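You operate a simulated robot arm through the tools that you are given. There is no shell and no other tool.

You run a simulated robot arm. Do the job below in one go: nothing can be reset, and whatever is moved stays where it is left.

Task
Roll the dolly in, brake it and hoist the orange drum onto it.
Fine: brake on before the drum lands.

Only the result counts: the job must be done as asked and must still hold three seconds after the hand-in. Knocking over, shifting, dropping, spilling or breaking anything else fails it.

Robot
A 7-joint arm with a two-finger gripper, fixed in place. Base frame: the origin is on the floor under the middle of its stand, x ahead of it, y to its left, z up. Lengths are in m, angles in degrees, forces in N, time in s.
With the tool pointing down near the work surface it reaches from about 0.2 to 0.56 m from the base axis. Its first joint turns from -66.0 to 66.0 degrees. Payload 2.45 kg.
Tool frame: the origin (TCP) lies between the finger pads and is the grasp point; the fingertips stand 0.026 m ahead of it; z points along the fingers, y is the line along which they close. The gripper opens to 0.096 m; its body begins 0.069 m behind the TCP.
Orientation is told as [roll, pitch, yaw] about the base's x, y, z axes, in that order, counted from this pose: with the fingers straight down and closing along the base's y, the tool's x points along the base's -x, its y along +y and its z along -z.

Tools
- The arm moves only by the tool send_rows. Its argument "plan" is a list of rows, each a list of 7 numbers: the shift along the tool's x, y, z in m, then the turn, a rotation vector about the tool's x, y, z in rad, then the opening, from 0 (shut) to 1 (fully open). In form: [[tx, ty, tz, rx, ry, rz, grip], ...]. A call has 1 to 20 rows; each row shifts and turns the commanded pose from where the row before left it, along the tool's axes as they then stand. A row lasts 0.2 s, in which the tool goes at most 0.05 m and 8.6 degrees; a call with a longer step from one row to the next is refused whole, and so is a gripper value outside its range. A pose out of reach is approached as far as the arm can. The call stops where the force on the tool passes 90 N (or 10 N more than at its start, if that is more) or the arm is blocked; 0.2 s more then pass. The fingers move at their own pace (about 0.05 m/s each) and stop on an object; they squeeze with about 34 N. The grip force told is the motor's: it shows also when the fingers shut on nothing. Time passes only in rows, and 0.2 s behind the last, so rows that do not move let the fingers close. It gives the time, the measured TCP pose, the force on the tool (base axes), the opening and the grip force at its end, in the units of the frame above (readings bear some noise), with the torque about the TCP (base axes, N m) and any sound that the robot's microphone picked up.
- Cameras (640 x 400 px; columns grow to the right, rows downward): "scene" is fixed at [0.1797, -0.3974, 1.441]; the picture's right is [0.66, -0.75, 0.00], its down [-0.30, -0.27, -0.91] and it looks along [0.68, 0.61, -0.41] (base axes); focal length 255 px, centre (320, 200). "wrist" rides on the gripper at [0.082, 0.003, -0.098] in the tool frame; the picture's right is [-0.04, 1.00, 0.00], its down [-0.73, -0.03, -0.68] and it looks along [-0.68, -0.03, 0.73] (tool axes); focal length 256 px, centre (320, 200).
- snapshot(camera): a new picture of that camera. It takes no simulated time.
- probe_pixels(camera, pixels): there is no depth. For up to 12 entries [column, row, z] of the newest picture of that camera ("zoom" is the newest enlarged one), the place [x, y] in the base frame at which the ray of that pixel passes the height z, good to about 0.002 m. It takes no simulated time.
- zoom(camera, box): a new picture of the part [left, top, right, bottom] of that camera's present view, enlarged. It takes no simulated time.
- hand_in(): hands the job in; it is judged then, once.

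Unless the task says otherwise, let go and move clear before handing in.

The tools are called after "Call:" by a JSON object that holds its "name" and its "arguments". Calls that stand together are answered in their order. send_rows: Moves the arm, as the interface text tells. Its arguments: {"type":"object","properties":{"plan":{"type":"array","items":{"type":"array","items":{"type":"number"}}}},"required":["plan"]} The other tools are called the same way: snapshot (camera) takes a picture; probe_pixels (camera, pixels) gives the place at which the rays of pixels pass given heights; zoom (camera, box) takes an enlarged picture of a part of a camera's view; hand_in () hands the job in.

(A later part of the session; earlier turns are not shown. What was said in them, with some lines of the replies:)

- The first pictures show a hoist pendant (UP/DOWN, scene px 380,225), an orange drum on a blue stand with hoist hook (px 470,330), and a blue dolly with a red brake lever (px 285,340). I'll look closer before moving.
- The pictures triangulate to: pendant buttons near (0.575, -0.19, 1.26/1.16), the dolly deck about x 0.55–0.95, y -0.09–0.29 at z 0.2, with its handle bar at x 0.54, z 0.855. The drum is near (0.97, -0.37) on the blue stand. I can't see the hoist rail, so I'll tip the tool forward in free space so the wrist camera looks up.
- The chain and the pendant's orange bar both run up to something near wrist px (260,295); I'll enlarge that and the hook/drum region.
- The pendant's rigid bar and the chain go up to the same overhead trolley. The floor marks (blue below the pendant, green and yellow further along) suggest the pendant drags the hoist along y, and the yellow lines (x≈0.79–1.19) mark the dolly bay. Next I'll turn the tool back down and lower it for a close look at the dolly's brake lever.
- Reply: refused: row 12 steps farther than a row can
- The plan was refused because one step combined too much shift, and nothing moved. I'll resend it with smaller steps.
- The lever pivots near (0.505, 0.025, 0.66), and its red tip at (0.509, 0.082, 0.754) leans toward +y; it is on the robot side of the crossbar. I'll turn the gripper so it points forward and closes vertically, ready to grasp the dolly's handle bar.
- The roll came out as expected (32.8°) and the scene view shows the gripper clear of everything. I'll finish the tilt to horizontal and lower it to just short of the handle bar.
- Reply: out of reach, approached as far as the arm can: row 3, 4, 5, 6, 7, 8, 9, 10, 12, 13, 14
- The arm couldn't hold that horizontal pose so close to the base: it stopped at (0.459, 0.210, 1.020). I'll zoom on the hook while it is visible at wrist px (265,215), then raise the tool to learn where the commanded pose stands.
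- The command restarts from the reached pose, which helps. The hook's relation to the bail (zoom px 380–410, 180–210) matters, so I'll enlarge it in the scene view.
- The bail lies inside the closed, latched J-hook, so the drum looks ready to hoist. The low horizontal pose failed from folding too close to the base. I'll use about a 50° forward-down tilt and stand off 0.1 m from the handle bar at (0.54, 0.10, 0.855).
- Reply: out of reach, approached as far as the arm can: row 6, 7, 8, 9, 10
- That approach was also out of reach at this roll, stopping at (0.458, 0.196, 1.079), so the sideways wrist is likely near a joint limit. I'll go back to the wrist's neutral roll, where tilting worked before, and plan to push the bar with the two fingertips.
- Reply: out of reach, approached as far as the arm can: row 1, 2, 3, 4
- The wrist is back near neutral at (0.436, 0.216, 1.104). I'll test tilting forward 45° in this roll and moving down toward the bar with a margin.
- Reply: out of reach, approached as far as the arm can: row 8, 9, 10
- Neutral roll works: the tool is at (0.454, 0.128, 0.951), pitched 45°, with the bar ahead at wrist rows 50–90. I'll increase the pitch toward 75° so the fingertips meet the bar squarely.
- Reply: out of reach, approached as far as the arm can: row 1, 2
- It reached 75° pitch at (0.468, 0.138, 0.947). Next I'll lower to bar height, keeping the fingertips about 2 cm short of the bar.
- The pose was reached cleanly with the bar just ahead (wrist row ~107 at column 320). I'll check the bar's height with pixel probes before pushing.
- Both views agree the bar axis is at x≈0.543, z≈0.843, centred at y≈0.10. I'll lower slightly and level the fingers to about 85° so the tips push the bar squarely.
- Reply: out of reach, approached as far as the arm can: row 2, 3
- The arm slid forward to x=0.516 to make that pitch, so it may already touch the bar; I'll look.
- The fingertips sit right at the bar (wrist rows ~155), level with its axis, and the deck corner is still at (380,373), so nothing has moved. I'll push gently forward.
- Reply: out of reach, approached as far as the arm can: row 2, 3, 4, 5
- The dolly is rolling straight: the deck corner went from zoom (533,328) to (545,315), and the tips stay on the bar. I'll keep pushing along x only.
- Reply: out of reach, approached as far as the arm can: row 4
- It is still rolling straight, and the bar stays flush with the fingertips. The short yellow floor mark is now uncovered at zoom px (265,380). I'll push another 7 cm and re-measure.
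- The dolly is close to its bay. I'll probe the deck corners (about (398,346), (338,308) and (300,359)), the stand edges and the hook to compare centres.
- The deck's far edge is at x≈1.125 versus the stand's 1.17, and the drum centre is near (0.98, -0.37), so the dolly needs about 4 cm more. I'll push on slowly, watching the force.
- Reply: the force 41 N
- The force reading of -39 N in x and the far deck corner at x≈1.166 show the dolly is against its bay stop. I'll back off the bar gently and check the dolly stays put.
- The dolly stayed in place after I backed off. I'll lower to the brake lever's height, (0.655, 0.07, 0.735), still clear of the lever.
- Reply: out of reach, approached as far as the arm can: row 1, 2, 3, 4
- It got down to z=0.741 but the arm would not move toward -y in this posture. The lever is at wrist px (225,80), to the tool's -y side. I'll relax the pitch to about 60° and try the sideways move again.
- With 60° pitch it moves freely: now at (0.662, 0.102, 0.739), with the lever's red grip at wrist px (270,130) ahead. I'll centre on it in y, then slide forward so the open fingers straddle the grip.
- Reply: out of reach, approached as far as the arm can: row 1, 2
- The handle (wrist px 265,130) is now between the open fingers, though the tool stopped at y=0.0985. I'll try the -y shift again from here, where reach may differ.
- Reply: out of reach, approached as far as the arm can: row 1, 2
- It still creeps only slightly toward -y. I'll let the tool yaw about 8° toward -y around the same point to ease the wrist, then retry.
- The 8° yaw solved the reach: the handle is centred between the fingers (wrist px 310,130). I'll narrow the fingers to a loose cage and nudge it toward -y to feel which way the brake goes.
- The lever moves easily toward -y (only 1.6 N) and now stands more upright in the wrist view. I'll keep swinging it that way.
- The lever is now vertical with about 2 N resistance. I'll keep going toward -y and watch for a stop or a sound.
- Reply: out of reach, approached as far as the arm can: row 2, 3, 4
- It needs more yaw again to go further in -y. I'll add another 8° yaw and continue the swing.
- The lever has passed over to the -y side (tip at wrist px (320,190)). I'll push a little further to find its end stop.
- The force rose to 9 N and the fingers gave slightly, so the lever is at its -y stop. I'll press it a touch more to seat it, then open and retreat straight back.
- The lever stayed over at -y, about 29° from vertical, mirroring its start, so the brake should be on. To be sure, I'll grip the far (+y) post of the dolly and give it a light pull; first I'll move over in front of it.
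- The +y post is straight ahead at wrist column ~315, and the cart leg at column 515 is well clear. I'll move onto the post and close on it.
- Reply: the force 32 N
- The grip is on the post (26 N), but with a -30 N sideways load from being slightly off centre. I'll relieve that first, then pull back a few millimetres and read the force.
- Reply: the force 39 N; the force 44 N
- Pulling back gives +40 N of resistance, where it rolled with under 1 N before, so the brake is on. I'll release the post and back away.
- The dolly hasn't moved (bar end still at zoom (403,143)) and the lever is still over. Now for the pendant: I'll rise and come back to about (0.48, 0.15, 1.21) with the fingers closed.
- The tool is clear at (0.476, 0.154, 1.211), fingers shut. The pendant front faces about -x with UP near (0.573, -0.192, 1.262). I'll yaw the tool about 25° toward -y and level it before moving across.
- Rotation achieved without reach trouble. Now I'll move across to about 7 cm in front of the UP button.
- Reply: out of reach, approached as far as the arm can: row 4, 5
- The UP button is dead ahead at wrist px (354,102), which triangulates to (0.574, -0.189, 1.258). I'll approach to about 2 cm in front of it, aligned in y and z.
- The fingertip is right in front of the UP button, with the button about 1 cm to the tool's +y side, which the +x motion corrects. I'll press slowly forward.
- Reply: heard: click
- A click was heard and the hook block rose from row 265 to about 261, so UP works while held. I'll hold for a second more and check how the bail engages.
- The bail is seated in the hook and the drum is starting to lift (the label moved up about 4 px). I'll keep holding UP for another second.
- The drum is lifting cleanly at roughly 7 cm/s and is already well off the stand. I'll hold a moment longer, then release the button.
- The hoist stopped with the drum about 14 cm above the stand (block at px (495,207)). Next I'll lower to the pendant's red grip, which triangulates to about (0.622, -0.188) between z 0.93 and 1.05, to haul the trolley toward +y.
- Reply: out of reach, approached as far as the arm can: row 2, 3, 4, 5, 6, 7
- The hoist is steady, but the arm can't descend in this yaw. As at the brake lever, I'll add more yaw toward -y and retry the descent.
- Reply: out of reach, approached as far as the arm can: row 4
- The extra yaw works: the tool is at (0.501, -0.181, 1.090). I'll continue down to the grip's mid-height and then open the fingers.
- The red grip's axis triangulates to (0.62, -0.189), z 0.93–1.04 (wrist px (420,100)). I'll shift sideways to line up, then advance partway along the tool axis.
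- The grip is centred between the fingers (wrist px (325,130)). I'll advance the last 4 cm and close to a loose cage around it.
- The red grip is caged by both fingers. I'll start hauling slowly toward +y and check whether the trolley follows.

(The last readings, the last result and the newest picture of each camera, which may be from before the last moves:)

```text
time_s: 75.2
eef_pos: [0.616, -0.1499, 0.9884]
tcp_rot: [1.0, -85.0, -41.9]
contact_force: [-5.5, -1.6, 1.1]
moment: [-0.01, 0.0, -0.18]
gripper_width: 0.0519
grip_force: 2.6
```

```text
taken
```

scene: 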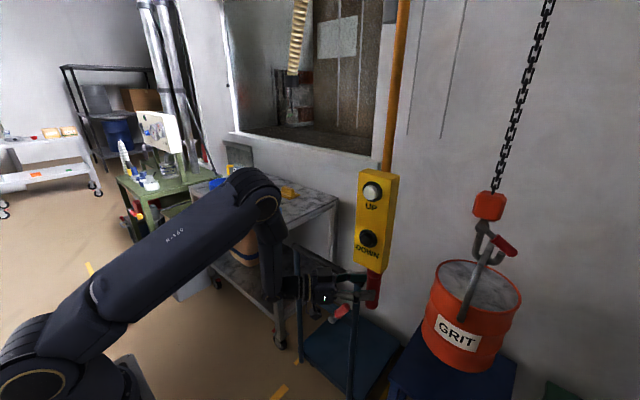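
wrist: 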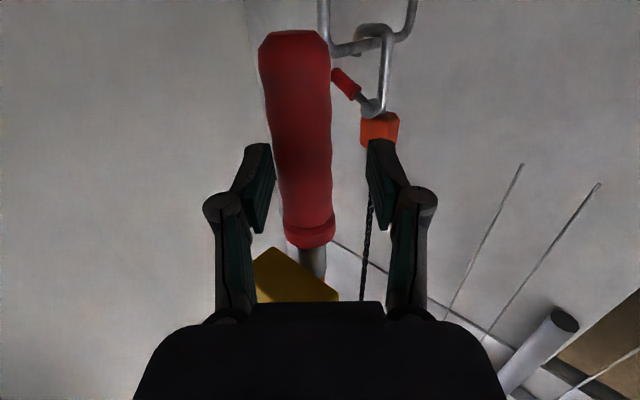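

The trolley follows the pendant: the block moved to px (489,205), with only about 5 N of effort. I'll continue hauling at 4 cm/s while easing the yaw back.

Call:
{"name": "send_rows", "arguments": {"plan": [[0.00045, 0.00613, -0.00512, -0.0191, 0, -0.0017, 0.5], [0.00045, 0.00613, -0.00512, -0.0191, 0, -0.0017, 0.5], [0.00045, 0.00613, -0.00512, -0.0191, 0, -0.0017, 0.5], [0.00045, 0.00613, -0.00512, -0.0191, 0, -0.0017, 0.5], [0.00045, 0.00613, -0.00512, -0.0191, 0, -0.0017, 0.5], [0.0004, 0.00663, -0.00445, -0.0191, 0, -0.0017, 0.5], [0.0004, 0.00663, -0.00445, -0.0191, 0, -0.0017, 0.5], [0.0004, 0.00663, -0.00445, -0.0191, 0, -0.0017, 0.5], [0.0004, 0.00663, -0.00445, -0.0191, 0, -0.0017, 0.5], [0.0004, 0.00663, -0.00445, -0.0191, 0, -0.0017, 0.5], [0.0003, 0.00703, -0.0038, -0.0191, 0, -0.0017, 0.5], [0.0003, 0.00703, -0.0038, -0.0191, 0, -0.0017, 0.5], [0.0003, 0.00703, -0.0038, -0.0191, 0, -0.0017, 0.5], [0.0003, 0.00703, -0.0038, -0.0191, 0, -0.0017, 0.5], [0.0003, 0.00703, -0.0038, -0.0191, 0, -0.0017, 0.5]]}}

Call:
{"name": "snapshot", "arguments": {"camera": "scene"}}

Call:
{"name": "snapshot", "arguments": {"camera": "wrist"}}

```text
time_s: 78.4
eef_pos: [0.6149, -0.0292, 0.9894]
tcp_rot: [0.7, -85.2, -25.2]
contact_force: [-0.8, -0.5, 0.3]
moment: [0.02, -0.02, 0.02]
gripper_width: 0.0493
grip_force: 0.3
```

```text
taken
```

scene: 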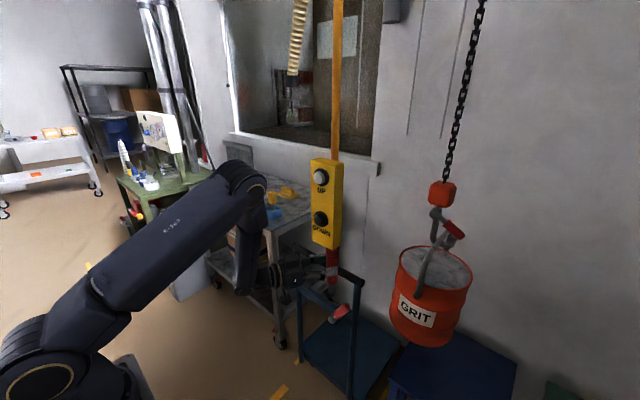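

```text
taken
```

wrist: 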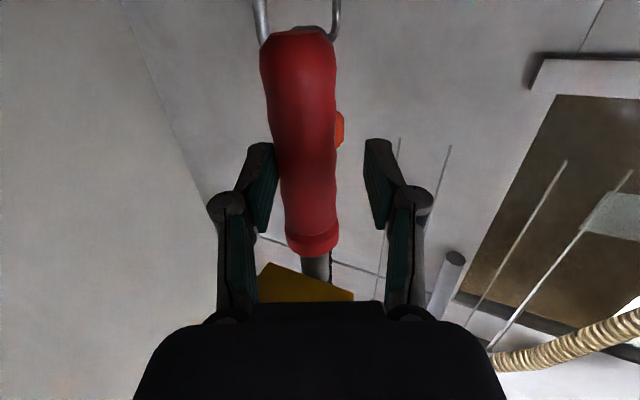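

The drum travels with the pendant smoothly and hangs clear of everything. I'll continue the haul.

Call:
{"name": "send_rows", "arguments": {"plan": [[0.0003, 0.00739, -0.00305, -0.0191, 0, -0.0017, 0.5], [0.0003, 0.00739, -0.00305, -0.0191, 0, -0.0017, 0.5], [0.0003, 0.00739, -0.00305, -0.0191, 0, -0.0017, 0.5], [0.0003, 0.00739, -0.00305, -0.0191, 0, -0.0017, 0.5], [0.0003, 0.00739, -0.00305, -0.0191, 0, -0.0017, 0.5], [0.0002, 0.00765, -0.00233, -0.0191, 0, -0.0017, 0.5], [0.0002, 0.00765, -0.00233, -0.0191, 0, -0.0017, 0.5], [0.0002, 0.00765, -0.00233, -0.0191, 0, -0.0017, 0.5], [0.0002, 0.00765, -0.00233, -0.0191, 0, -0.0017, 0.5], [0.0002, 0.00765, -0.00233, -0.0191, 0, -0.0017, 0.5], [0.00014, 0.00784, -0.0016, -0.0191, 0, -0.0017, 0.5], [0.00014, 0.00784, -0.0016, -0.0191, 0, -0.0017, 0.5], [0.00014, 0.00784, -0.0016, -0.0191, 0, -0.0017, 0.5], [0.00014, 0.00784, -0.0016, -0.0191, 0, -0.0017, 0.5], [0.00014, 0.00784, -0.0016, -0.0191, 0, -0.0017, 0.5]]}}

Call:
{"name": "snapshot", "arguments": {"camera": "scene"}}

Call:
{"name": "snapshot", "arguments": {"camera": "wrist"}}

```text
time_s: 81.6
eef_pos: [0.6147, 0.0902, 0.9888]
tcp_rot: [-0.3, -85.1, -7.6]
contact_force: [0.1, 0.1, -0.5]
moment: [0.02, 0.0, 0.03]
gripper_width: 0.0479
grip_force: 0.1
```

```text
taken
```

scene: 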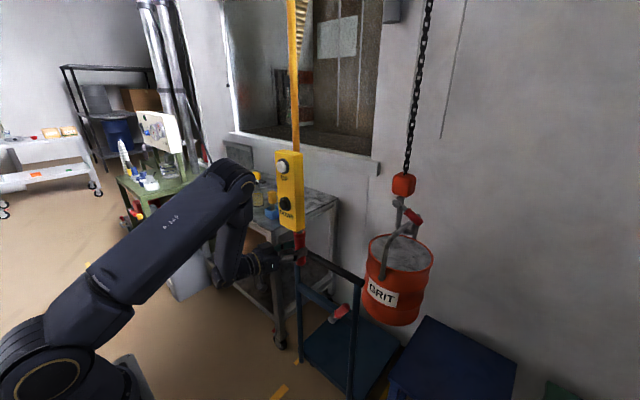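

```text
taken
```

wrist: 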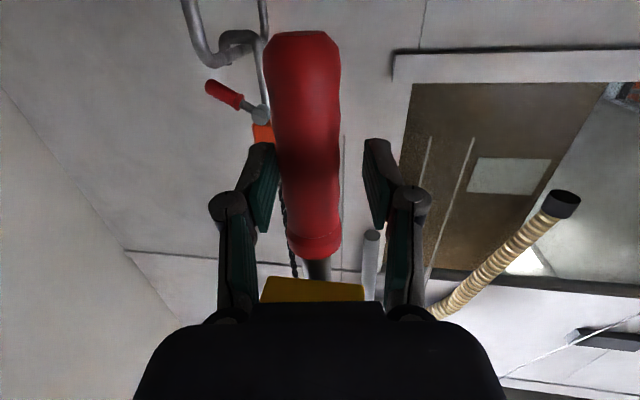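

Still smooth, and the block is at px (404,184), i.e. y≈-0.06. I'll zoom to measure the hanging drum's centre relative to the deck before the final stretch.

Call:
{"name": "zoom", "arguments": {"camera": "scene", "box": [290, 220, 450, 400]}}

Call:
{"name": "zoom", "arguments": {"camera": "scene", "box": [350, 160, 450, 340]}}

```text
2.22 times, centred on (370, 310) of scene
```

zoom: 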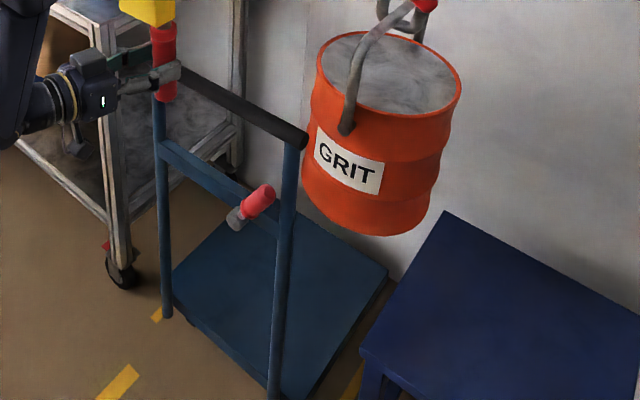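

```text
2.22 times, centred on (400, 250) of scene
```

zoom: 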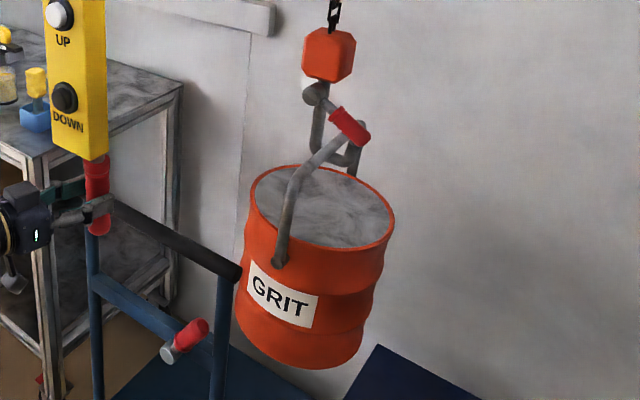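

I'll probe the drum rim centre, block and deck corners with the calibrated tool to set the remaining travel.

Call:
{"name": "probe_pixels", "arguments": {"camera": "scene", "pixels": [[400.9, 255, 0.84], [400.9, 255, 0.85], [400.9, 255, 0.86], [404, 184, 1.12], [404, 184, 1.13], [400.6, 340.6, 0.2], [303.4, 340.6, 0.2], [300, 234, 1.04]]}}

Call:
{"name": "zoom", "arguments": {"camera": "scene", "box": [350, 220, 450, 340]}}

```text
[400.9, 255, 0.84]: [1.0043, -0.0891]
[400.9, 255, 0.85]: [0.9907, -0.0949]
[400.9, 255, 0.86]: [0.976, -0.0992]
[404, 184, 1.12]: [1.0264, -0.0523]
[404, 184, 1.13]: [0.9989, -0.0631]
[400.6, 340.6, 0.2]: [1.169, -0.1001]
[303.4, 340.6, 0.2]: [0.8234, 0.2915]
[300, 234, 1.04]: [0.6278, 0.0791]
```

```text
3.33 times, centred on (400, 280) of scene
```

zoom: 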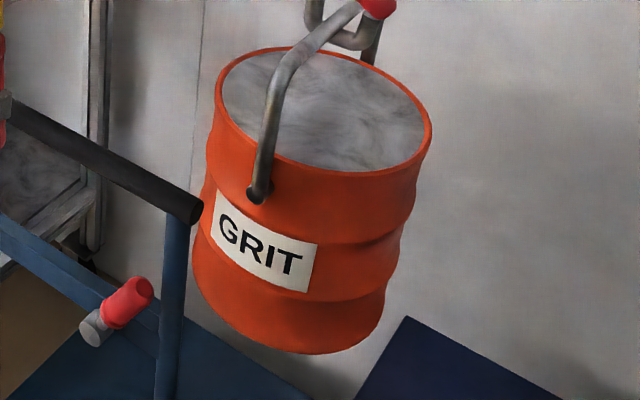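

By calibrated probes the drum is at y≈-0.097 and the deck centre at y≈0.096, so about 0.195 m remains. I'll haul most of it now at the same gentle pace.

Call:
{"name": "send_rows", "arguments": {"plan": [[0.0001, 0.0089, -0.001, -0.0087, 0, -0.0008, 0.5], [0.0001, 0.0089, -0.001, -0.0087, 0, -0.0008, 0.5], [0.0001, 0.0089, -0.001, -0.0087, 0, -0.0008, 0.5], [0.0001, 0.0089, -0.0008, -0.0087, 0, -0.0008, 0.5], [0.0001, 0.0089, -0.0008, -0.0087, 0, -0.0008, 0.5], [0.0001, 0.0089, -0.0006, -0.0087, 0, -0.0008, 0.5], [0.0001, 0.0089, -0.0006, -0.0087, 0, -0.0008, 0.5], [0.0001, 0.0089, -0.0005, -0.0087, 0, -0.0008, 0.5], [0.0001, 0.0089, -0.0005, -0.0087, 0, -0.0008, 0.5], [0, 0.009, -0.0004, -0.0087, 0, -0.0008, 0.5], [0, 0.009, -0.0003, -0.0087, 0, -0.0008, 0.5], [0, 0.009, -0.0002, -0.0087, 0, -0.0008, 0.5], [0, 0.009, -0.0001, -0.0087, 0, -0.0008, 0.5], [0, 0.009, 0, -0.0087, 0, -0.0008, 0.5]]}}

Call:
{"name": "snapshot", "arguments": {"camera": "scene"}}

Call:
{"name": "snapshot", "arguments": {"camera": "wrist"}}

```text
time_s: 84.6
eef_pos: [0.6155, 0.2154, 0.9884]
tcp_rot: [-1.8, -85.0, 0.9]
contact_force: [-0.1, -1.8, 0.6]
moment: [-0.01, -0.03, -0.08]
gripper_width: 0.0494
grip_force: 0.7
```

```text
taken
```

scene: 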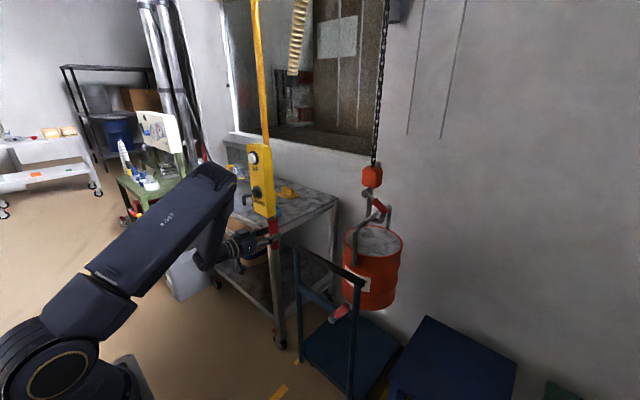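

```text
taken
```

wrist: 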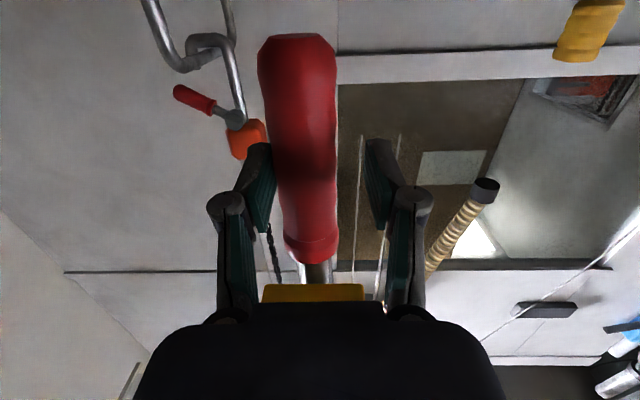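

There are about 7 cm left. I'll finish with a gradual slow-down so the drum doesn't swing, then let it settle.

Call:
{"name": "send_rows", "arguments": {"plan": [[0, 0.009, 0, 0, 0, 0, 0.5], [0, 0.009, 0, 0, 0, 0, 0.5], [0, 0.009, 0, 0, 0, 0, 0.5], [0, 0.0085, 0, 0, 0, 0, 0.5], [0, 0.0075, 0, 0, 0, 0, 0.5], [0, 0.0065, 0, 0, 0, 0, 0.5], [0, 0.0055, 0, 0, 0, 0, 0.5], [0, 0.0045, 0, 0, 0, 0, 0.5], [0, 0.0035, 0, 0, 0, 0, 0.5], [0, 0.0025, 0, 0, 0, 0, 0.5], [0, 0.0015, 0, 0, 0, 0, 0.5], [0, 0.001, 0, 0, 0, 0, 0.5], [0, 0, 0, 0, 0, 0, 0.5], [0, 0, 0, 0, 0, 0, 0.5], [0, 0, 0, 0, 0, 0, 0.5]]}}

Call:
{"name": "snapshot", "arguments": {"camera": "scene"}}

Call:
{"name": "zoom", "arguments": {"camera": "scene", "box": [280, 220, 440, 400]}}

Call:
{"name": "snapshot", "arguments": {"camera": "wrist"}}

```text
time_s: 87.8
eef_pos: [0.6172, 0.2822, 0.9886]
tcp_rot: [-2.0, -85.1, 1.0]
contact_force: [0.5, -0.3, 0.2]
moment: [0.04, -0.01, -0.06]
gripper_width: 0.0482
grip_force: 0.1
```

```text
taken
```

scene: 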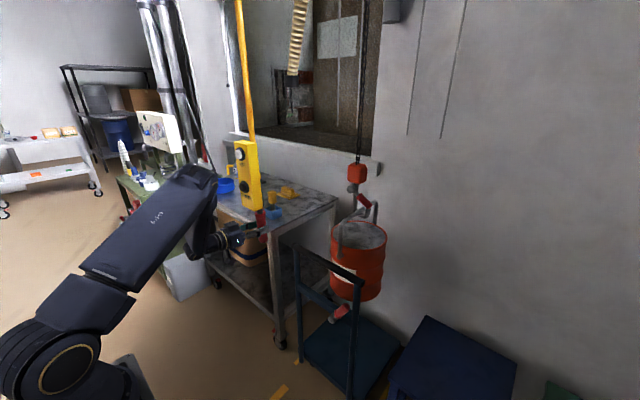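

```text
2.22 times, centred on (360, 310) of scene
```

zoom: 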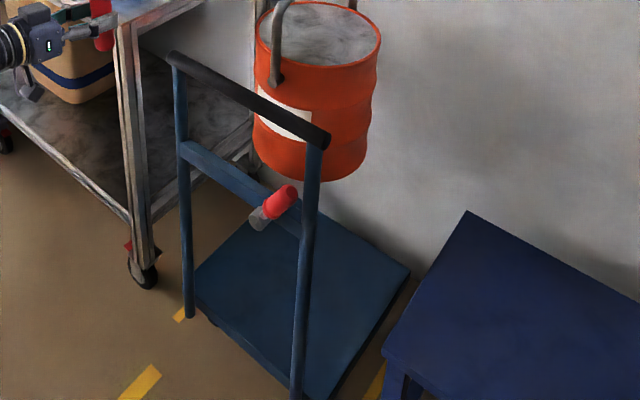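

```text
taken
```

wrist: 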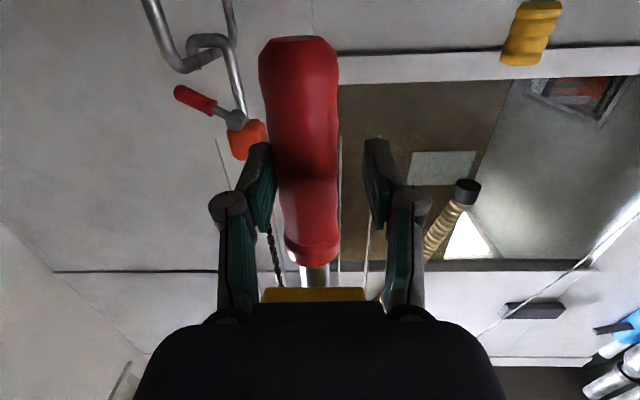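

Now I'll measure the drum's rim centre and the swing with two enlarged views.

Call:
{"name": "zoom", "arguments": {"camera": "scene", "box": [310, 200, 410, 310]}}

Call:
{"name": "zoom", "arguments": {"camera": "scene", "box": [320, 150, 400, 230]}}

```text
3.64 times, centred on (360, 255) of scene
```

zoom: 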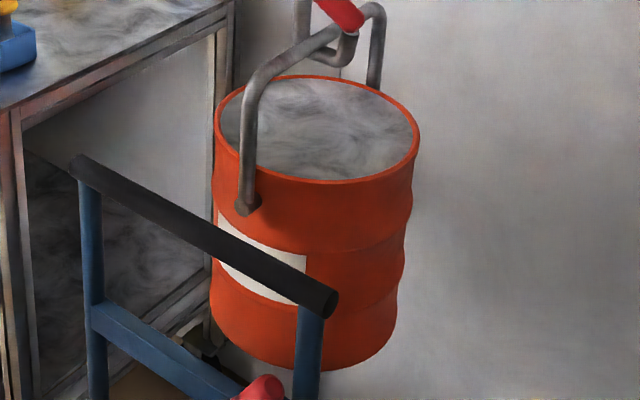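

```text
5.00 times, centred on (360, 190) of scene
```

zoom: 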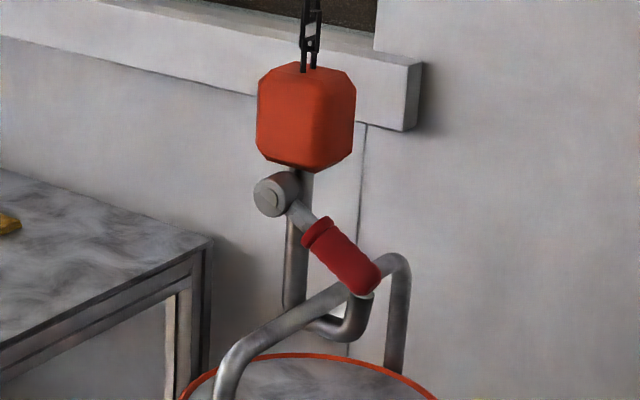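

The rim centre is at about px (360,236) and the block at px (361,173). I'll probe these at the drum's present height.

Call:
{"name": "snapshot", "arguments": {"camera": "scene"}}

Call:
{"name": "probe_pixels", "arguments": {"camera": "scene", "pixels": [[360, 235.8, 0.85], [360, 235.8, 0.855], [360, 235.8, 0.86], [361.3, 172.8, 1.13], [363, 251, 0.8], [404, 341, 0.2], [281, 392, 0.0], [331, 233, 0.855], [389, 238.5, 0.855]]}}

```text
taken
```

scene: 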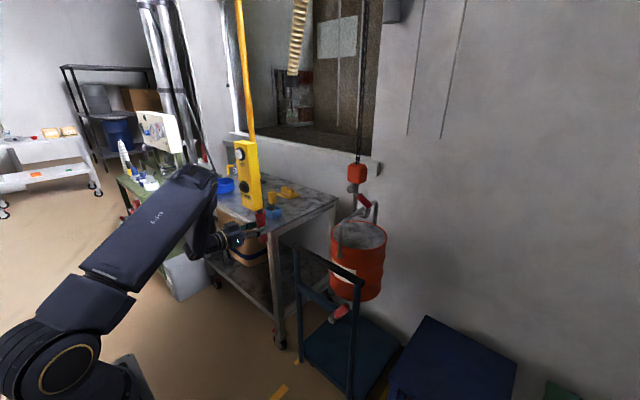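

```text
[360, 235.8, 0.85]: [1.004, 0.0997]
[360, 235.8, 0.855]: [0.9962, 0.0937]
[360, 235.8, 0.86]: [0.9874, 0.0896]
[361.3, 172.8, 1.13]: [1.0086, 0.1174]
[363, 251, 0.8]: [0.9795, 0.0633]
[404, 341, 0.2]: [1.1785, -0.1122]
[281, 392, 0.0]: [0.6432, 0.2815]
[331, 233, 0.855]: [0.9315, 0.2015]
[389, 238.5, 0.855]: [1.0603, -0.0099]
```

The drum hangs at y≈0.092 over the deck centre at 0.096, steady, and the pendant lines up with the yellow mark at y≈0.285. I'll open the fingers and back straight off the grip.

Call:
{"name": "send_rows", "arguments": {"plan": [[0, 0, 0, 0, 0, 0, 1], [0, 0, 0, 0, 0, 0, 1], [0, 0, 0, 0, 0, 0, 1], [0, 0, 0, 0, 0, 0, 1], [0.002, 0, -0.022, 0, 0, 0, 1], [0.0028, 0, -0.0324, 0, 0, 0, 1], [0.0028, 0, -0.0324, 0, 0, 0, 1], [0.0028, 0, -0.0324, 0, 0, 0, 1], [0, 0, 0, 0, 0, 0, 0], [0, 0, 0, 0, 0, 0, 0], [0, 0, 0, 0, 0, 0, 0], [0, 0, 0, 0, 0, 0, 0]]}}

Call:
{"name": "snapshot", "arguments": {"camera": "scene"}}

Call:
{"name": "snapshot", "arguments": {"camera": "wrist"}}

```text
time_s: 90.4
eef_pos: [0.4963, 0.2844, 0.9868]
tcp_rot: [-2.1, -85.0, 1.1]
contact_force: [0.3, 0.2, 0.6]
moment: [-0.01, -0.01, 0.01]
gripper_width: 0.0
grip_force: 1.1
```

```text
taken
```

scene: 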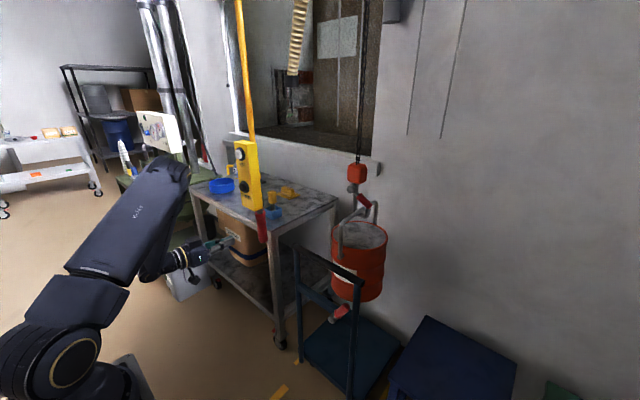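

```text
taken
```

wrist: 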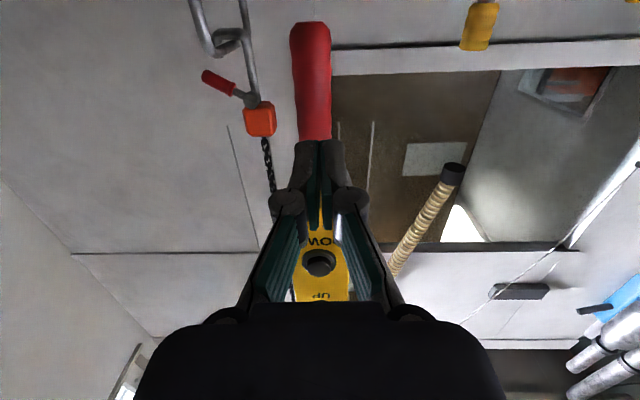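

The pendant stayed put (grip at wrist px (311,80), DOWN at (319,262)). I'll rise to DOWN-button height, z≈1.155, staying 5 cm short of it.

Call:
{"name": "send_rows", "arguments": {"plan": [[-0.0424, 0, -0.0037, 0, 0, 0, 0], [-0.0424, 0, -0.0037, 0, 0, 0, 0], [-0.0424, 0, -0.0037, 0, 0, 0, 0], [-0.0424, 0, -0.0037, 0, 0, 0, 0], [0, 0, 0, 0, 0, 0, 0]]}}

Call:
{"name": "snapshot", "arguments": {"camera": "wrist"}}

Call:
{"name": "zoom", "arguments": {"camera": "scene", "box": [180, 120, 300, 260]}}

```text
time_s: 91.6
eef_pos: [0.4985, 0.2832, 1.1584]
tcp_rot: [-2.1, -85.1, 1.0]
contact_force: [0.2, -0.1, 0.7]
moment: [0.03, 0.0, -0.03]
gripper_width: 0.0
grip_force: 28.5
```

```text
taken
```

wrist: 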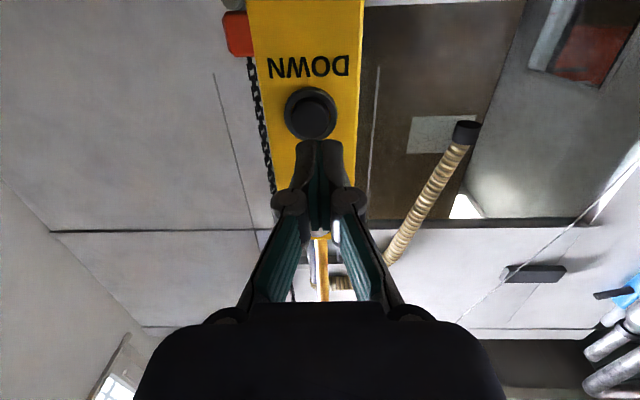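

```text
2.86 times, centred on (240, 190) of scene
```

zoom: 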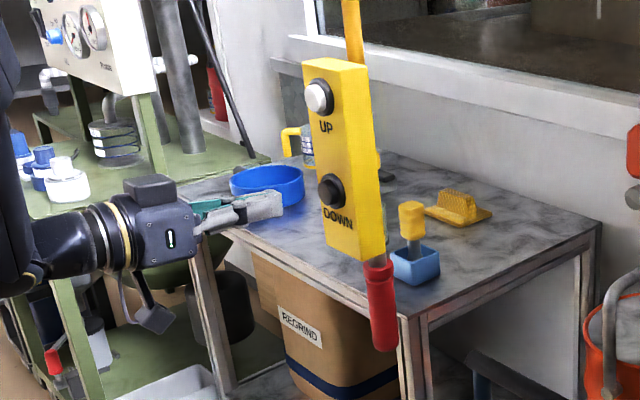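

DOWN triangulates to about (0.575, 0.275, 1.15), just left of the fingertip (wrist px (311,113)). I'll align and approach to a small gap.

Call:
{"name": "send_rows", "arguments": {"plan": [[0.0007, -0.004, 0.015, 0, 0, 0, 0], [0.0007, -0.004, 0.015, 0, 0, 0, 0], [0, 0, 0, 0, 0, 0, 0]]}}

Call:
{"name": "snapshot", "arguments": {"camera": "wrist"}}

Call:
{"name": "zoom", "arguments": {"camera": "scene", "box": [180, 120, 300, 260]}}

```text
time_s: 92.4
eef_pos: [0.5281, 0.2751, 1.1546]
tcp_rot: [-2.3, -85.0, 1.0]
contact_force: [0.0, -0.6, -0.5]
moment: [-0.01, 0.01, 0.02]
gripper_width: 0.0
grip_force: 29.0
```

```text
taken
```

wrist: 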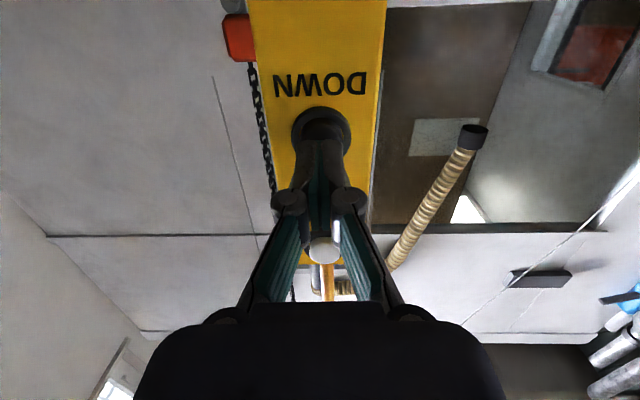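

```text
2.86 times, centred on (240, 190) of scene
```

zoom: 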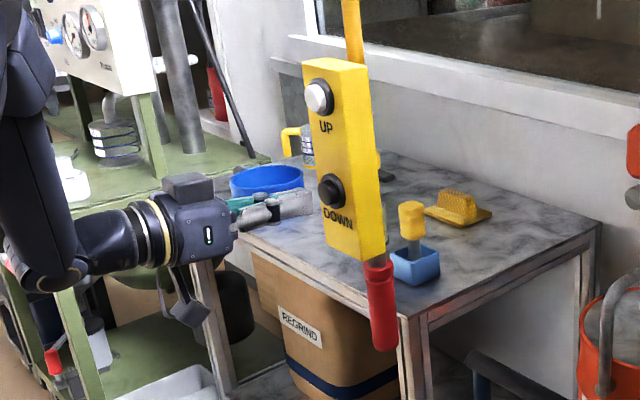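

The fingertip is centred on DOWN (wrist px (321,130)). I'll press slowly until it clicks and check that the drum descends straight.

Call:
{"name": "send_rows", "arguments": {"plan": [[-0.0007, 0, 0.008, 0, 0, 0, 0], [-0.0007, 0, 0.008, 0, 0, 0, 0], [0, 0, 0, 0, 0, 0, 0]]}}

Call:
{"name": "snapshot", "arguments": {"camera": "scene"}}

```text
time_s: 93.2
eef_pos: [0.5441, 0.2757, 1.1542]
tcp_rot: [-2.3, -84.9, 1.1]
contact_force: [0.2, 0.3, -0.5]
moment: [-0.02, 0.02, -0.01]
gripper_width: 0.0002
grip_force: 28.3
```

```text
taken
```

scene: 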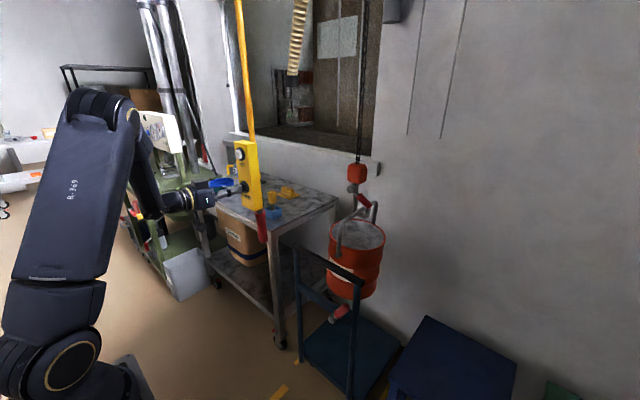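

There's no click yet and the drum is unmoved; I need a few more millimetres.

Call:
{"name": "send_rows", "arguments": {"plan": [[-0.0003, 0, 0.004, 0, 0, 0, 0], [-0.0002, 0, 0.002, 0, 0, 0, 0]]}}

Call:
{"name": "snapshot", "arguments": {"camera": "scene"}}

```text
time_s: 93.8
eef_pos: [0.5497, 0.2742, 1.1544]
tcp_rot: [-2.5, -85.0, 1.3]
contact_force: [-2.9, 0.2, -0.5]
moment: [0.0, -0.04, 0.0]
gripper_width: 0.0064
grip_force: 28.4
heard: click
```

```text
taken
```

scene: 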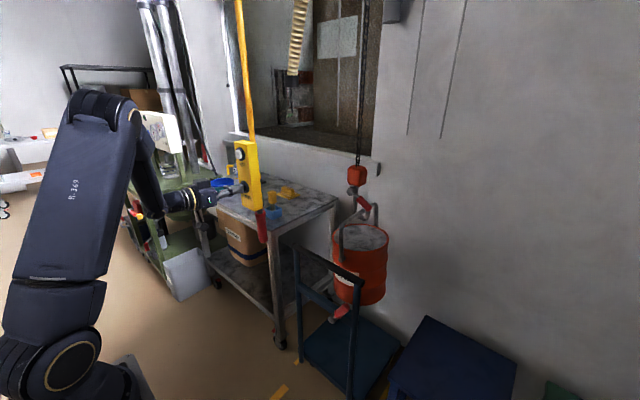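

It clicked and the drum is descending (block row 173→176). I'll hold for another 1.6 s and check alignment on the way down.

Call:
{"name": "send_rows", "arguments": {"plan": [[0, 0, 0, 0, 0, 0, 0], [0, 0, 0, 0, 0, 0, 0], [0, 0, 0, 0, 0, 0, 0], [0, 0, 0, 0, 0, 0, 0], [0, 0, 0, 0, 0, 0, 0], [0, 0, 0, 0, 0, 0, 0], [0, 0, 0, 0, 0, 0, 0], [0, 0, 0, 0, 0, 0, 0]]}}

Call:
{"name": "snapshot", "arguments": {"camera": "scene"}}

Call:
{"name": "zoom", "arguments": {"camera": "scene", "box": [280, 220, 440, 400]}}

```text
time_s: 95.6
eef_pos: [0.5496, 0.2754, 1.154]
tcp_rot: [-2.3, -85.1, 1.1]
contact_force: [-3.7, 1.1, 0.0]
moment: [-0.01, -0.02, 0.05]
gripper_width: 0.0061
grip_force: 28.8
```

```text
taken
```

scene: 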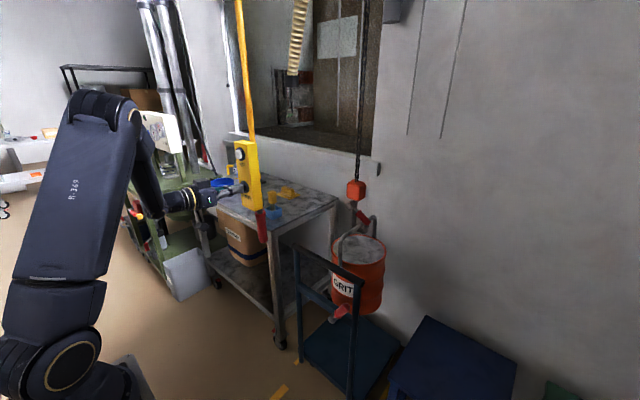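

```text
2.22 times, centred on (360, 310) of scene
```

zoom: 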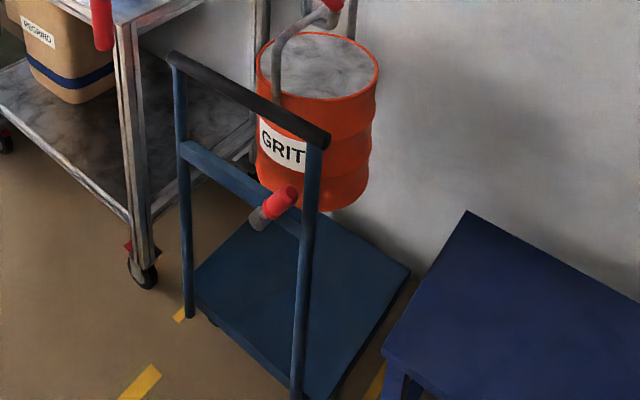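

It descends at about 4 cm/s, straight above the deck. I'll hold on for about 4 s more.

Call:
{"name": "send_rows", "arguments": {"plan": [[0, 0, 0, 0, 0, 0, 0], [0, 0, 0, 0, 0, 0, 0], [0, 0, 0, 0, 0, 0, 0], [0, 0, 0, 0, 0, 0, 0], [0, 0, 0, 0, 0, 0, 0], [0, 0, 0, 0, 0, 0, 0], [0, 0, 0, 0, 0, 0, 0], [0, 0, 0, 0, 0, 0, 0], [0, 0, 0, 0, 0, 0, 0], [0, 0, 0, 0, 0, 0, 0], [0, 0, 0, 0, 0, 0, 0], [0, 0, 0, 0, 0, 0, 0], [0, 0, 0, 0, 0, 0, 0], [0, 0, 0, 0, 0, 0, 0], [0, 0, 0, 0, 0, 0, 0], [0, 0, 0, 0, 0, 0, 0], [0, 0, 0, 0, 0, 0, 0], [0, 0, 0, 0, 0, 0, 0]]}}

Call:
{"name": "zoom", "arguments": {"camera": "scene", "box": [280, 180, 440, 400]}}

Call:
{"name": "snapshot", "arguments": {"camera": "scene"}}

```text
time_s: 99.4
eef_pos: [0.5491, 0.2742, 1.154]
tcp_rot: [-2.2, -85.0, 1.1]
contact_force: [-4.1, -0.5, 0.9]
moment: [0.0, -0.04, 0.01]
gripper_width: 0.0059
grip_force: 28.3
```

```text
1.82 times, centred on (360, 290) of scene
```

zoom: 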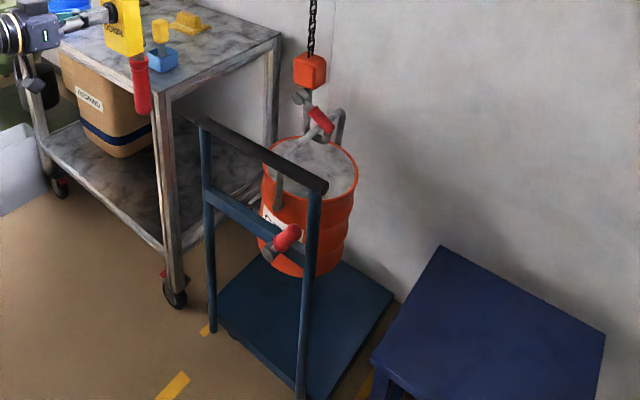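

```text
taken
```

scene: 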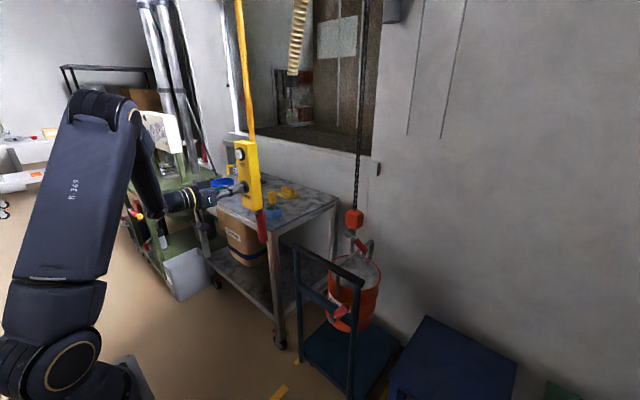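

The block is at about z 0.92, so roughly 0.2 m is left at 3.6 cm/s. I'll hold for 4 s more, then watch closely for touchdown.

Call:
{"name": "send_rows", "arguments": {"plan": [[0, 0, 0, 0, 0, 0, 0], [0, 0, 0, 0, 0, 0, 0], [0, 0, 0, 0, 0, 0, 0], [0, 0, 0, 0, 0, 0, 0], [0, 0, 0, 0, 0, 0, 0], [0, 0, 0, 0, 0, 0, 0], [0, 0, 0, 0, 0, 0, 0], [0, 0, 0, 0, 0, 0, 0], [0, 0, 0, 0, 0, 0, 0], [0, 0, 0, 0, 0, 0, 0], [0, 0, 0, 0, 0, 0, 0], [0, 0, 0, 0, 0, 0, 0], [0, 0, 0, 0, 0, 0, 0], [0, 0, 0, 0, 0, 0, 0], [0, 0, 0, 0, 0, 0, 0], [0, 0, 0, 0, 0, 0, 0], [0, 0, 0, 0, 0, 0, 0], [0, 0, 0, 0, 0, 0, 0]]}}

Call:
{"name": "zoom", "arguments": {"camera": "scene", "box": [290, 200, 430, 390]}}

```text
time_s: 103.2
eef_pos: [0.5493, 0.2747, 1.1551]
tcp_rot: [-2.3, -84.9, 1.1]
contact_force: [-3.5, 0.0, -0.5]
moment: [0.01, -0.06, 0.02]
gripper_width: 0.0061
grip_force: 28.5
```

```text
2.11 times, centred on (360, 295) of scene
```

zoom: 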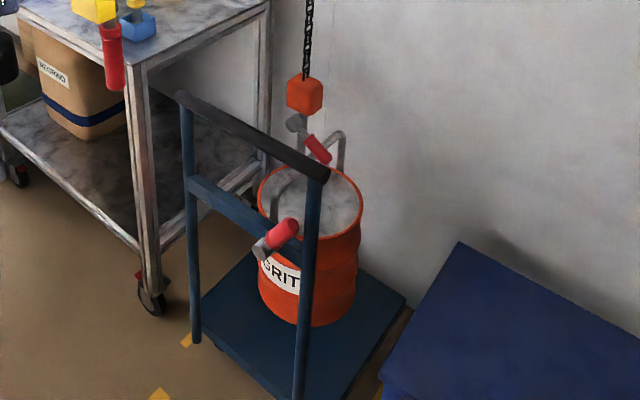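

It is nearly down (block at about z 0.78). I'll continue in short holds.

Call:
{"name": "send_rows", "arguments": {"plan": [[0, 0, 0, 0, 0, 0, 0], [0, 0, 0, 0, 0, 0, 0], [0, 0, 0, 0, 0, 0, 0], [0, 0, 0, 0, 0, 0, 0], [0, 0, 0, 0, 0, 0, 0]]}}

Call:
{"name": "zoom", "arguments": {"camera": "scene", "box": [300, 220, 420, 380]}}

```text
time_s: 104.4
eef_pos: [0.5494, 0.2763, 1.1546]
tcp_rot: [-2.1, -85.0, 1.1]
contact_force: [-2.8, -0.2, -0.1]
moment: [-0.02, 0.0, 0.01]
gripper_width: 0.006
grip_force: 28.8
```

```text
2.50 times, centred on (360, 300) of scene
```

zoom: 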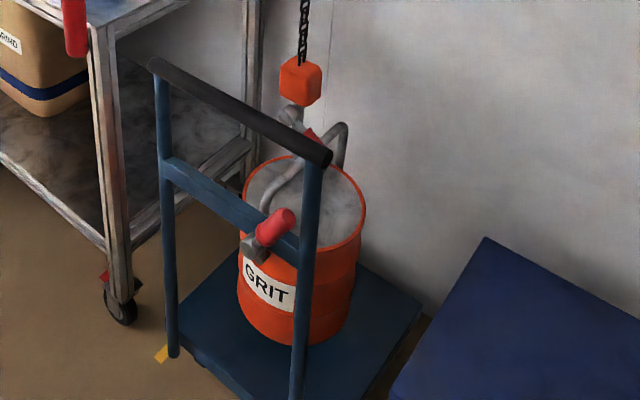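

The drum's lower edge is at about row 358, and a landed drum should show it near row 365. About 3 cm remain, so I'll hold one second more.

Call:
{"name": "send_rows", "arguments": {"plan": [[0, 0, 0, 0, 0, 0, 0], [0, 0, 0, 0, 0, 0, 0], [0, 0, 0, 0, 0, 0, 0], [0, 0, 0, 0, 0, 0, 0]]}}

Call:
{"name": "zoom", "arguments": {"camera": "scene", "box": [300, 220, 420, 380]}}

```text
time_s: 105.4
eef_pos: [0.5492, 0.2759, 1.1538]
tcp_rot: [-2.2, -85.0, 1.3]
contact_force: [-3.0, 0.8, -0.4]
moment: [0.02, -0.05, 0.0]
gripper_width: 0.0059
grip_force: 28.1
```

```text
2.50 times, centred on (360, 300) of scene
```

zoom: 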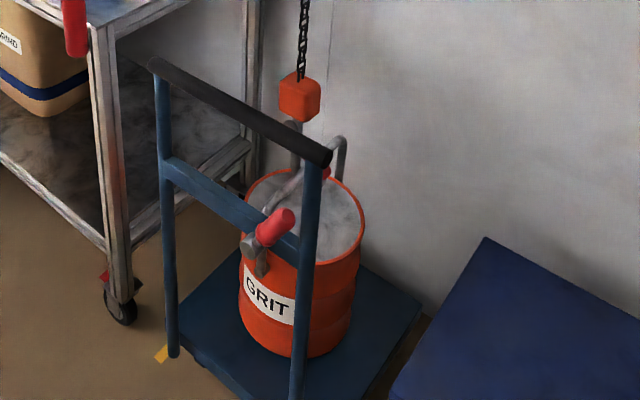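

The drum moved less than the block this time, so it may just be landing. I'll hold briefly and compare the rim and block positions.

Call:
{"name": "send_rows", "arguments": {"plan": [[0, 0, 0, 0, 0, 0, 0], [0, 0, 0, 0, 0, 0, 0]]}}

Call:
{"name": "zoom", "arguments": {"camera": "scene", "box": [300, 220, 420, 380]}}

```text
time_s: 106.0
eef_pos: [0.55, 0.275, 1.154]
tcp_rot: [-2.2, -85.1, 1.1]
contact_force: [-4.5, -0.9, 0.5]
moment: [-0.04, -0.05, -0.01]
gripper_width: 0.0059
grip_force: 28.7
```

```text
2.50 times, centred on (360, 300) of scene
```

zoom: 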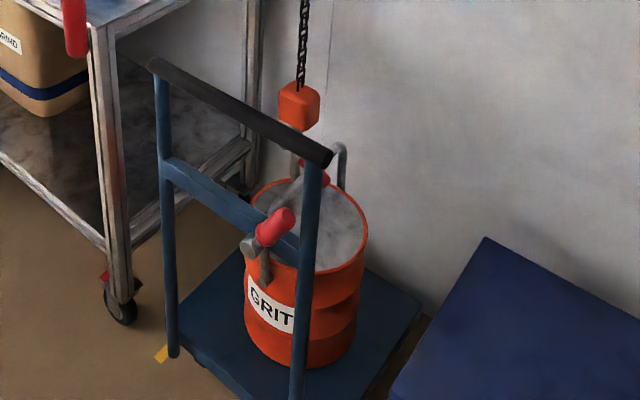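

The drum still moved down slightly with a small sideways shift (about 4 zoomed px). I'll hold another short moment and compare again.

Call:
{"name": "send_rows", "arguments": {"plan": [[0, 0, 0, 0, 0, 0, 0], [0, 0, 0, 0, 0, 0, 0]]}}

Call:
{"name": "zoom", "arguments": {"camera": "scene", "box": [300, 220, 420, 380]}}

```text
time_s: 106.6
eef_pos: [0.5504, 0.2743, 1.1539]
tcp_rot: [-2.3, -85.0, 1.1]
contact_force: [-4.2, -0.2, -0.1]
moment: [-0.03, -0.05, 0.03]
gripper_width: 0.006
grip_force: 28.7
```

```text
2.50 times, centred on (360, 300) of scene
```

zoom: 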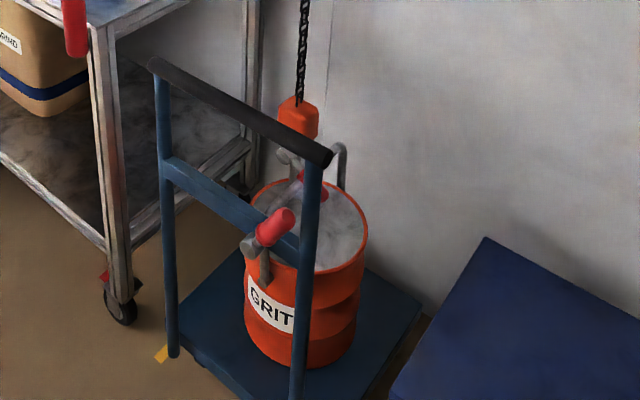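

The drum has landed: its rim stayed at zoom (300,180) while the block kept sinking from 107 to 120, so the load is off the chain. I'll release the button and back away.

Call:
{"name": "send_rows", "arguments": {"plan": [[0.0015, 0, -0.018, 0, 0, 0, 0], [0.0025, 0, -0.03, 0, 0, 0, 0], [0.0025, 0, -0.03, 0, 0, 0, 0], [0, 0, 0, 0, 0, 0, 0], [0, 0, 0, 0, 0, 0, 0]]}}

Call:
{"name": "snapshot", "arguments": {"camera": "scene"}}

Call:
{"name": "zoom", "arguments": {"camera": "scene", "box": [300, 220, 420, 380]}}

Call:
{"name": "snapshot", "arguments": {"camera": "wrist"}}

```text
time_s: 107.8
eef_pos: [0.4717, 0.2777, 1.1541]
tcp_rot: [-2.2, -85.0, 1.0]
contact_force: [-0.3, 0.6, 0.0]
moment: [-0.04, -0.05, -0.02]
gripper_width: 0.0001
grip_force: 28.3
```

```text
taken
```

scene: 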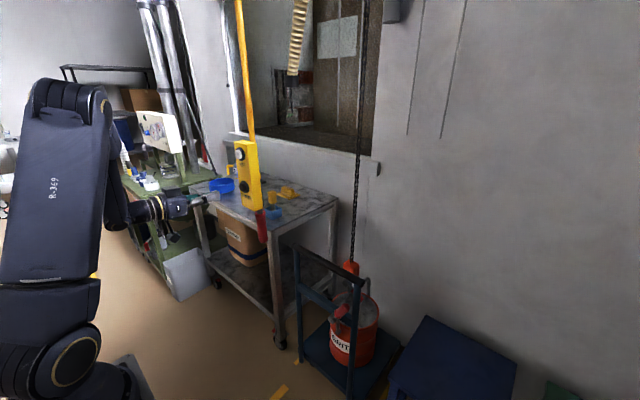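

```text
2.50 times, centred on (360, 300) of scene
```

zoom: 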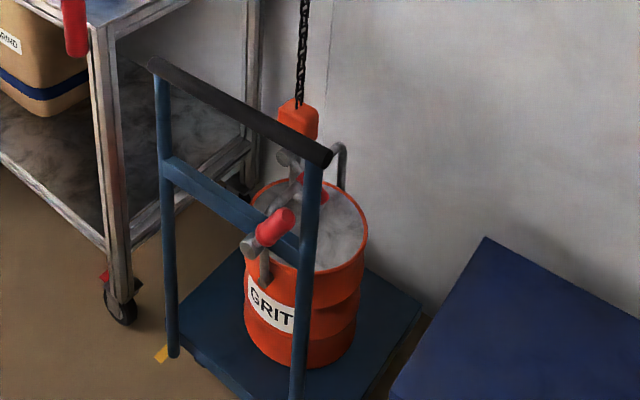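

```text
taken
```

wrist: 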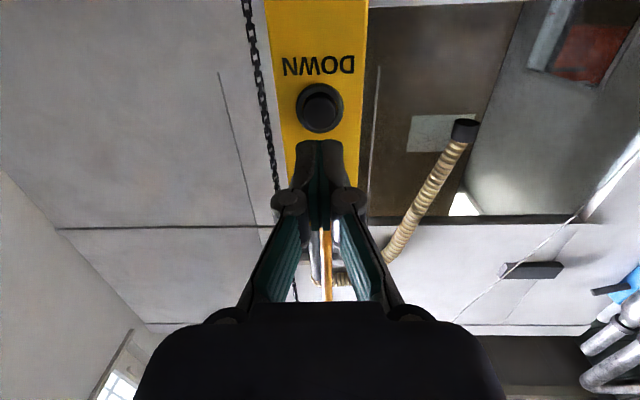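

The hoist has stopped and the drum stands still on the deck. I'll verify its position on the deck with probes and a closer view of the lever and dolly.

Call:
{"name": "zoom", "arguments": {"camera": "scene", "box": [310, 250, 410, 400]}}

Call:
{"name": "probe_pixels", "arguments": {"camera": "scene", "pixels": [[354.8, 310.4, 0.43], [354.8, 310.4, 0.44], [354.8, 310.4, 0.45], [400.8, 340, 0.2], [360.5, 367, 0.2]]}}

```text
2.67 times, centred on (360, 325) of scene
```

zoom: 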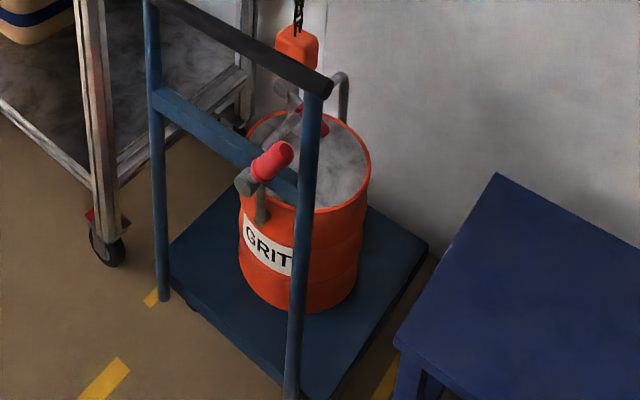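

```text
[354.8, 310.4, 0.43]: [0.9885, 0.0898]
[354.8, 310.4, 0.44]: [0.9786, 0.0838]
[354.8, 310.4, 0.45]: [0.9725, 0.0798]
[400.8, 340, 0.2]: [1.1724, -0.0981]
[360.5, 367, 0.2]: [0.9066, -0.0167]
```

The drum stands at about (0.98, 0.085), well inside the deck (centre ≈0.975, 0.096), and the brake lever is still over. I'll move the arm clear of the pendant and watch for a few seconds.

Call:
{"name": "send_rows", "arguments": {"plan": [[-0.03, 0, -0.012, 0, 0, 0, 0], [-0.03, 0, -0.012, 0, 0, 0, 0], [-0.03, 0, -0.012, 0, 0, 0, 0], [-0.03, 0, -0.012, 0, 0, 0, 0], [0, 0, 0, 0, 0, 0, 0], [0, 0, 0, 0, 0, 0, 0], [0, 0, 0, 0, 0, 0, 0], [0, 0, 0, 0, 0, 0, 0], [0, 0, 0, 0, 0, 0, 0], [0, 0, 0, 0, 0, 0, 0], [0, 0, 0, 0, 0, 0, 0], [0, 0, 0, 0, 0, 0, 0], [0, 0, 0, 0, 0, 0, 0], [0, 0, 0, 0, 0, 0, 0], [0, 0, 0, 0, 0, 0, 0]]}}

Call:
{"name": "snapshot", "arguments": {"camera": "scene"}}

Call:
{"name": "zoom", "arguments": {"camera": "scene", "box": [310, 250, 410, 400]}}

```text
time_s: 111.0
eef_pos: [0.4354, 0.2788, 1.2783]
tcp_rot: [-2.2, -85.1, 1.2]
contact_force: [-0.5, -0.7, -0.1]
moment: [-0.01, 0.01, -0.02]
gripper_width: 0.0
grip_force: 28.7
```

```text
taken
```

scene: 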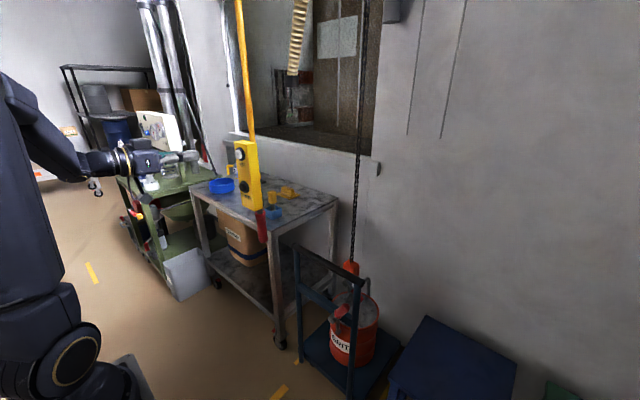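

```text
2.67 times, centred on (360, 325) of scene
```

zoom: 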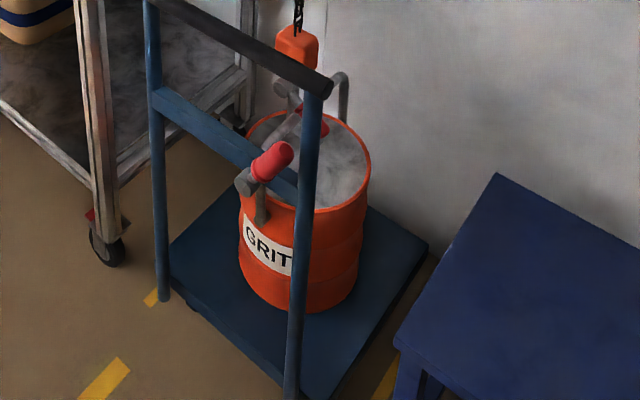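

After three seconds nothing has moved: the drum sits upright on the braked dolly (zoom px (303,210)), the chain carries no load, and the arm is clear of the pendant. I'm handing in.

Call:
{"name": "hand_in", "arguments": {}}

```text
The job is handed in.
```

The orange drum is standing on the dolly in its bay, with the brake on. I handed the job in, but no verdict came back, so I can't confirm it passed.

- **Dolly:** I rolled it in until it met the bay stop. It had not moved when I last checked.
- **Brake:** I swung the lever to its other end stop before lifting the drum. A test pull then met about 40 N, where the dolly had rolled with under 1 N before. No click was heard when the brake went on.
- **Drum:** I lifted it with the pendant's UP button, pulled the hoist across by the pendant's red grip, and lowered it with DOWN. It is upright about 1 cm from the middle of the deck, and it stayed still for the roughly 3 s I watched before handing in.
- **Hoist:** The drum is still on the hook, because I couldn't reach the latch. The chain is slack and carries no load.

I let go of everything and moved the arm clear of the pendant. Nothing else looked shifted in the last picture.
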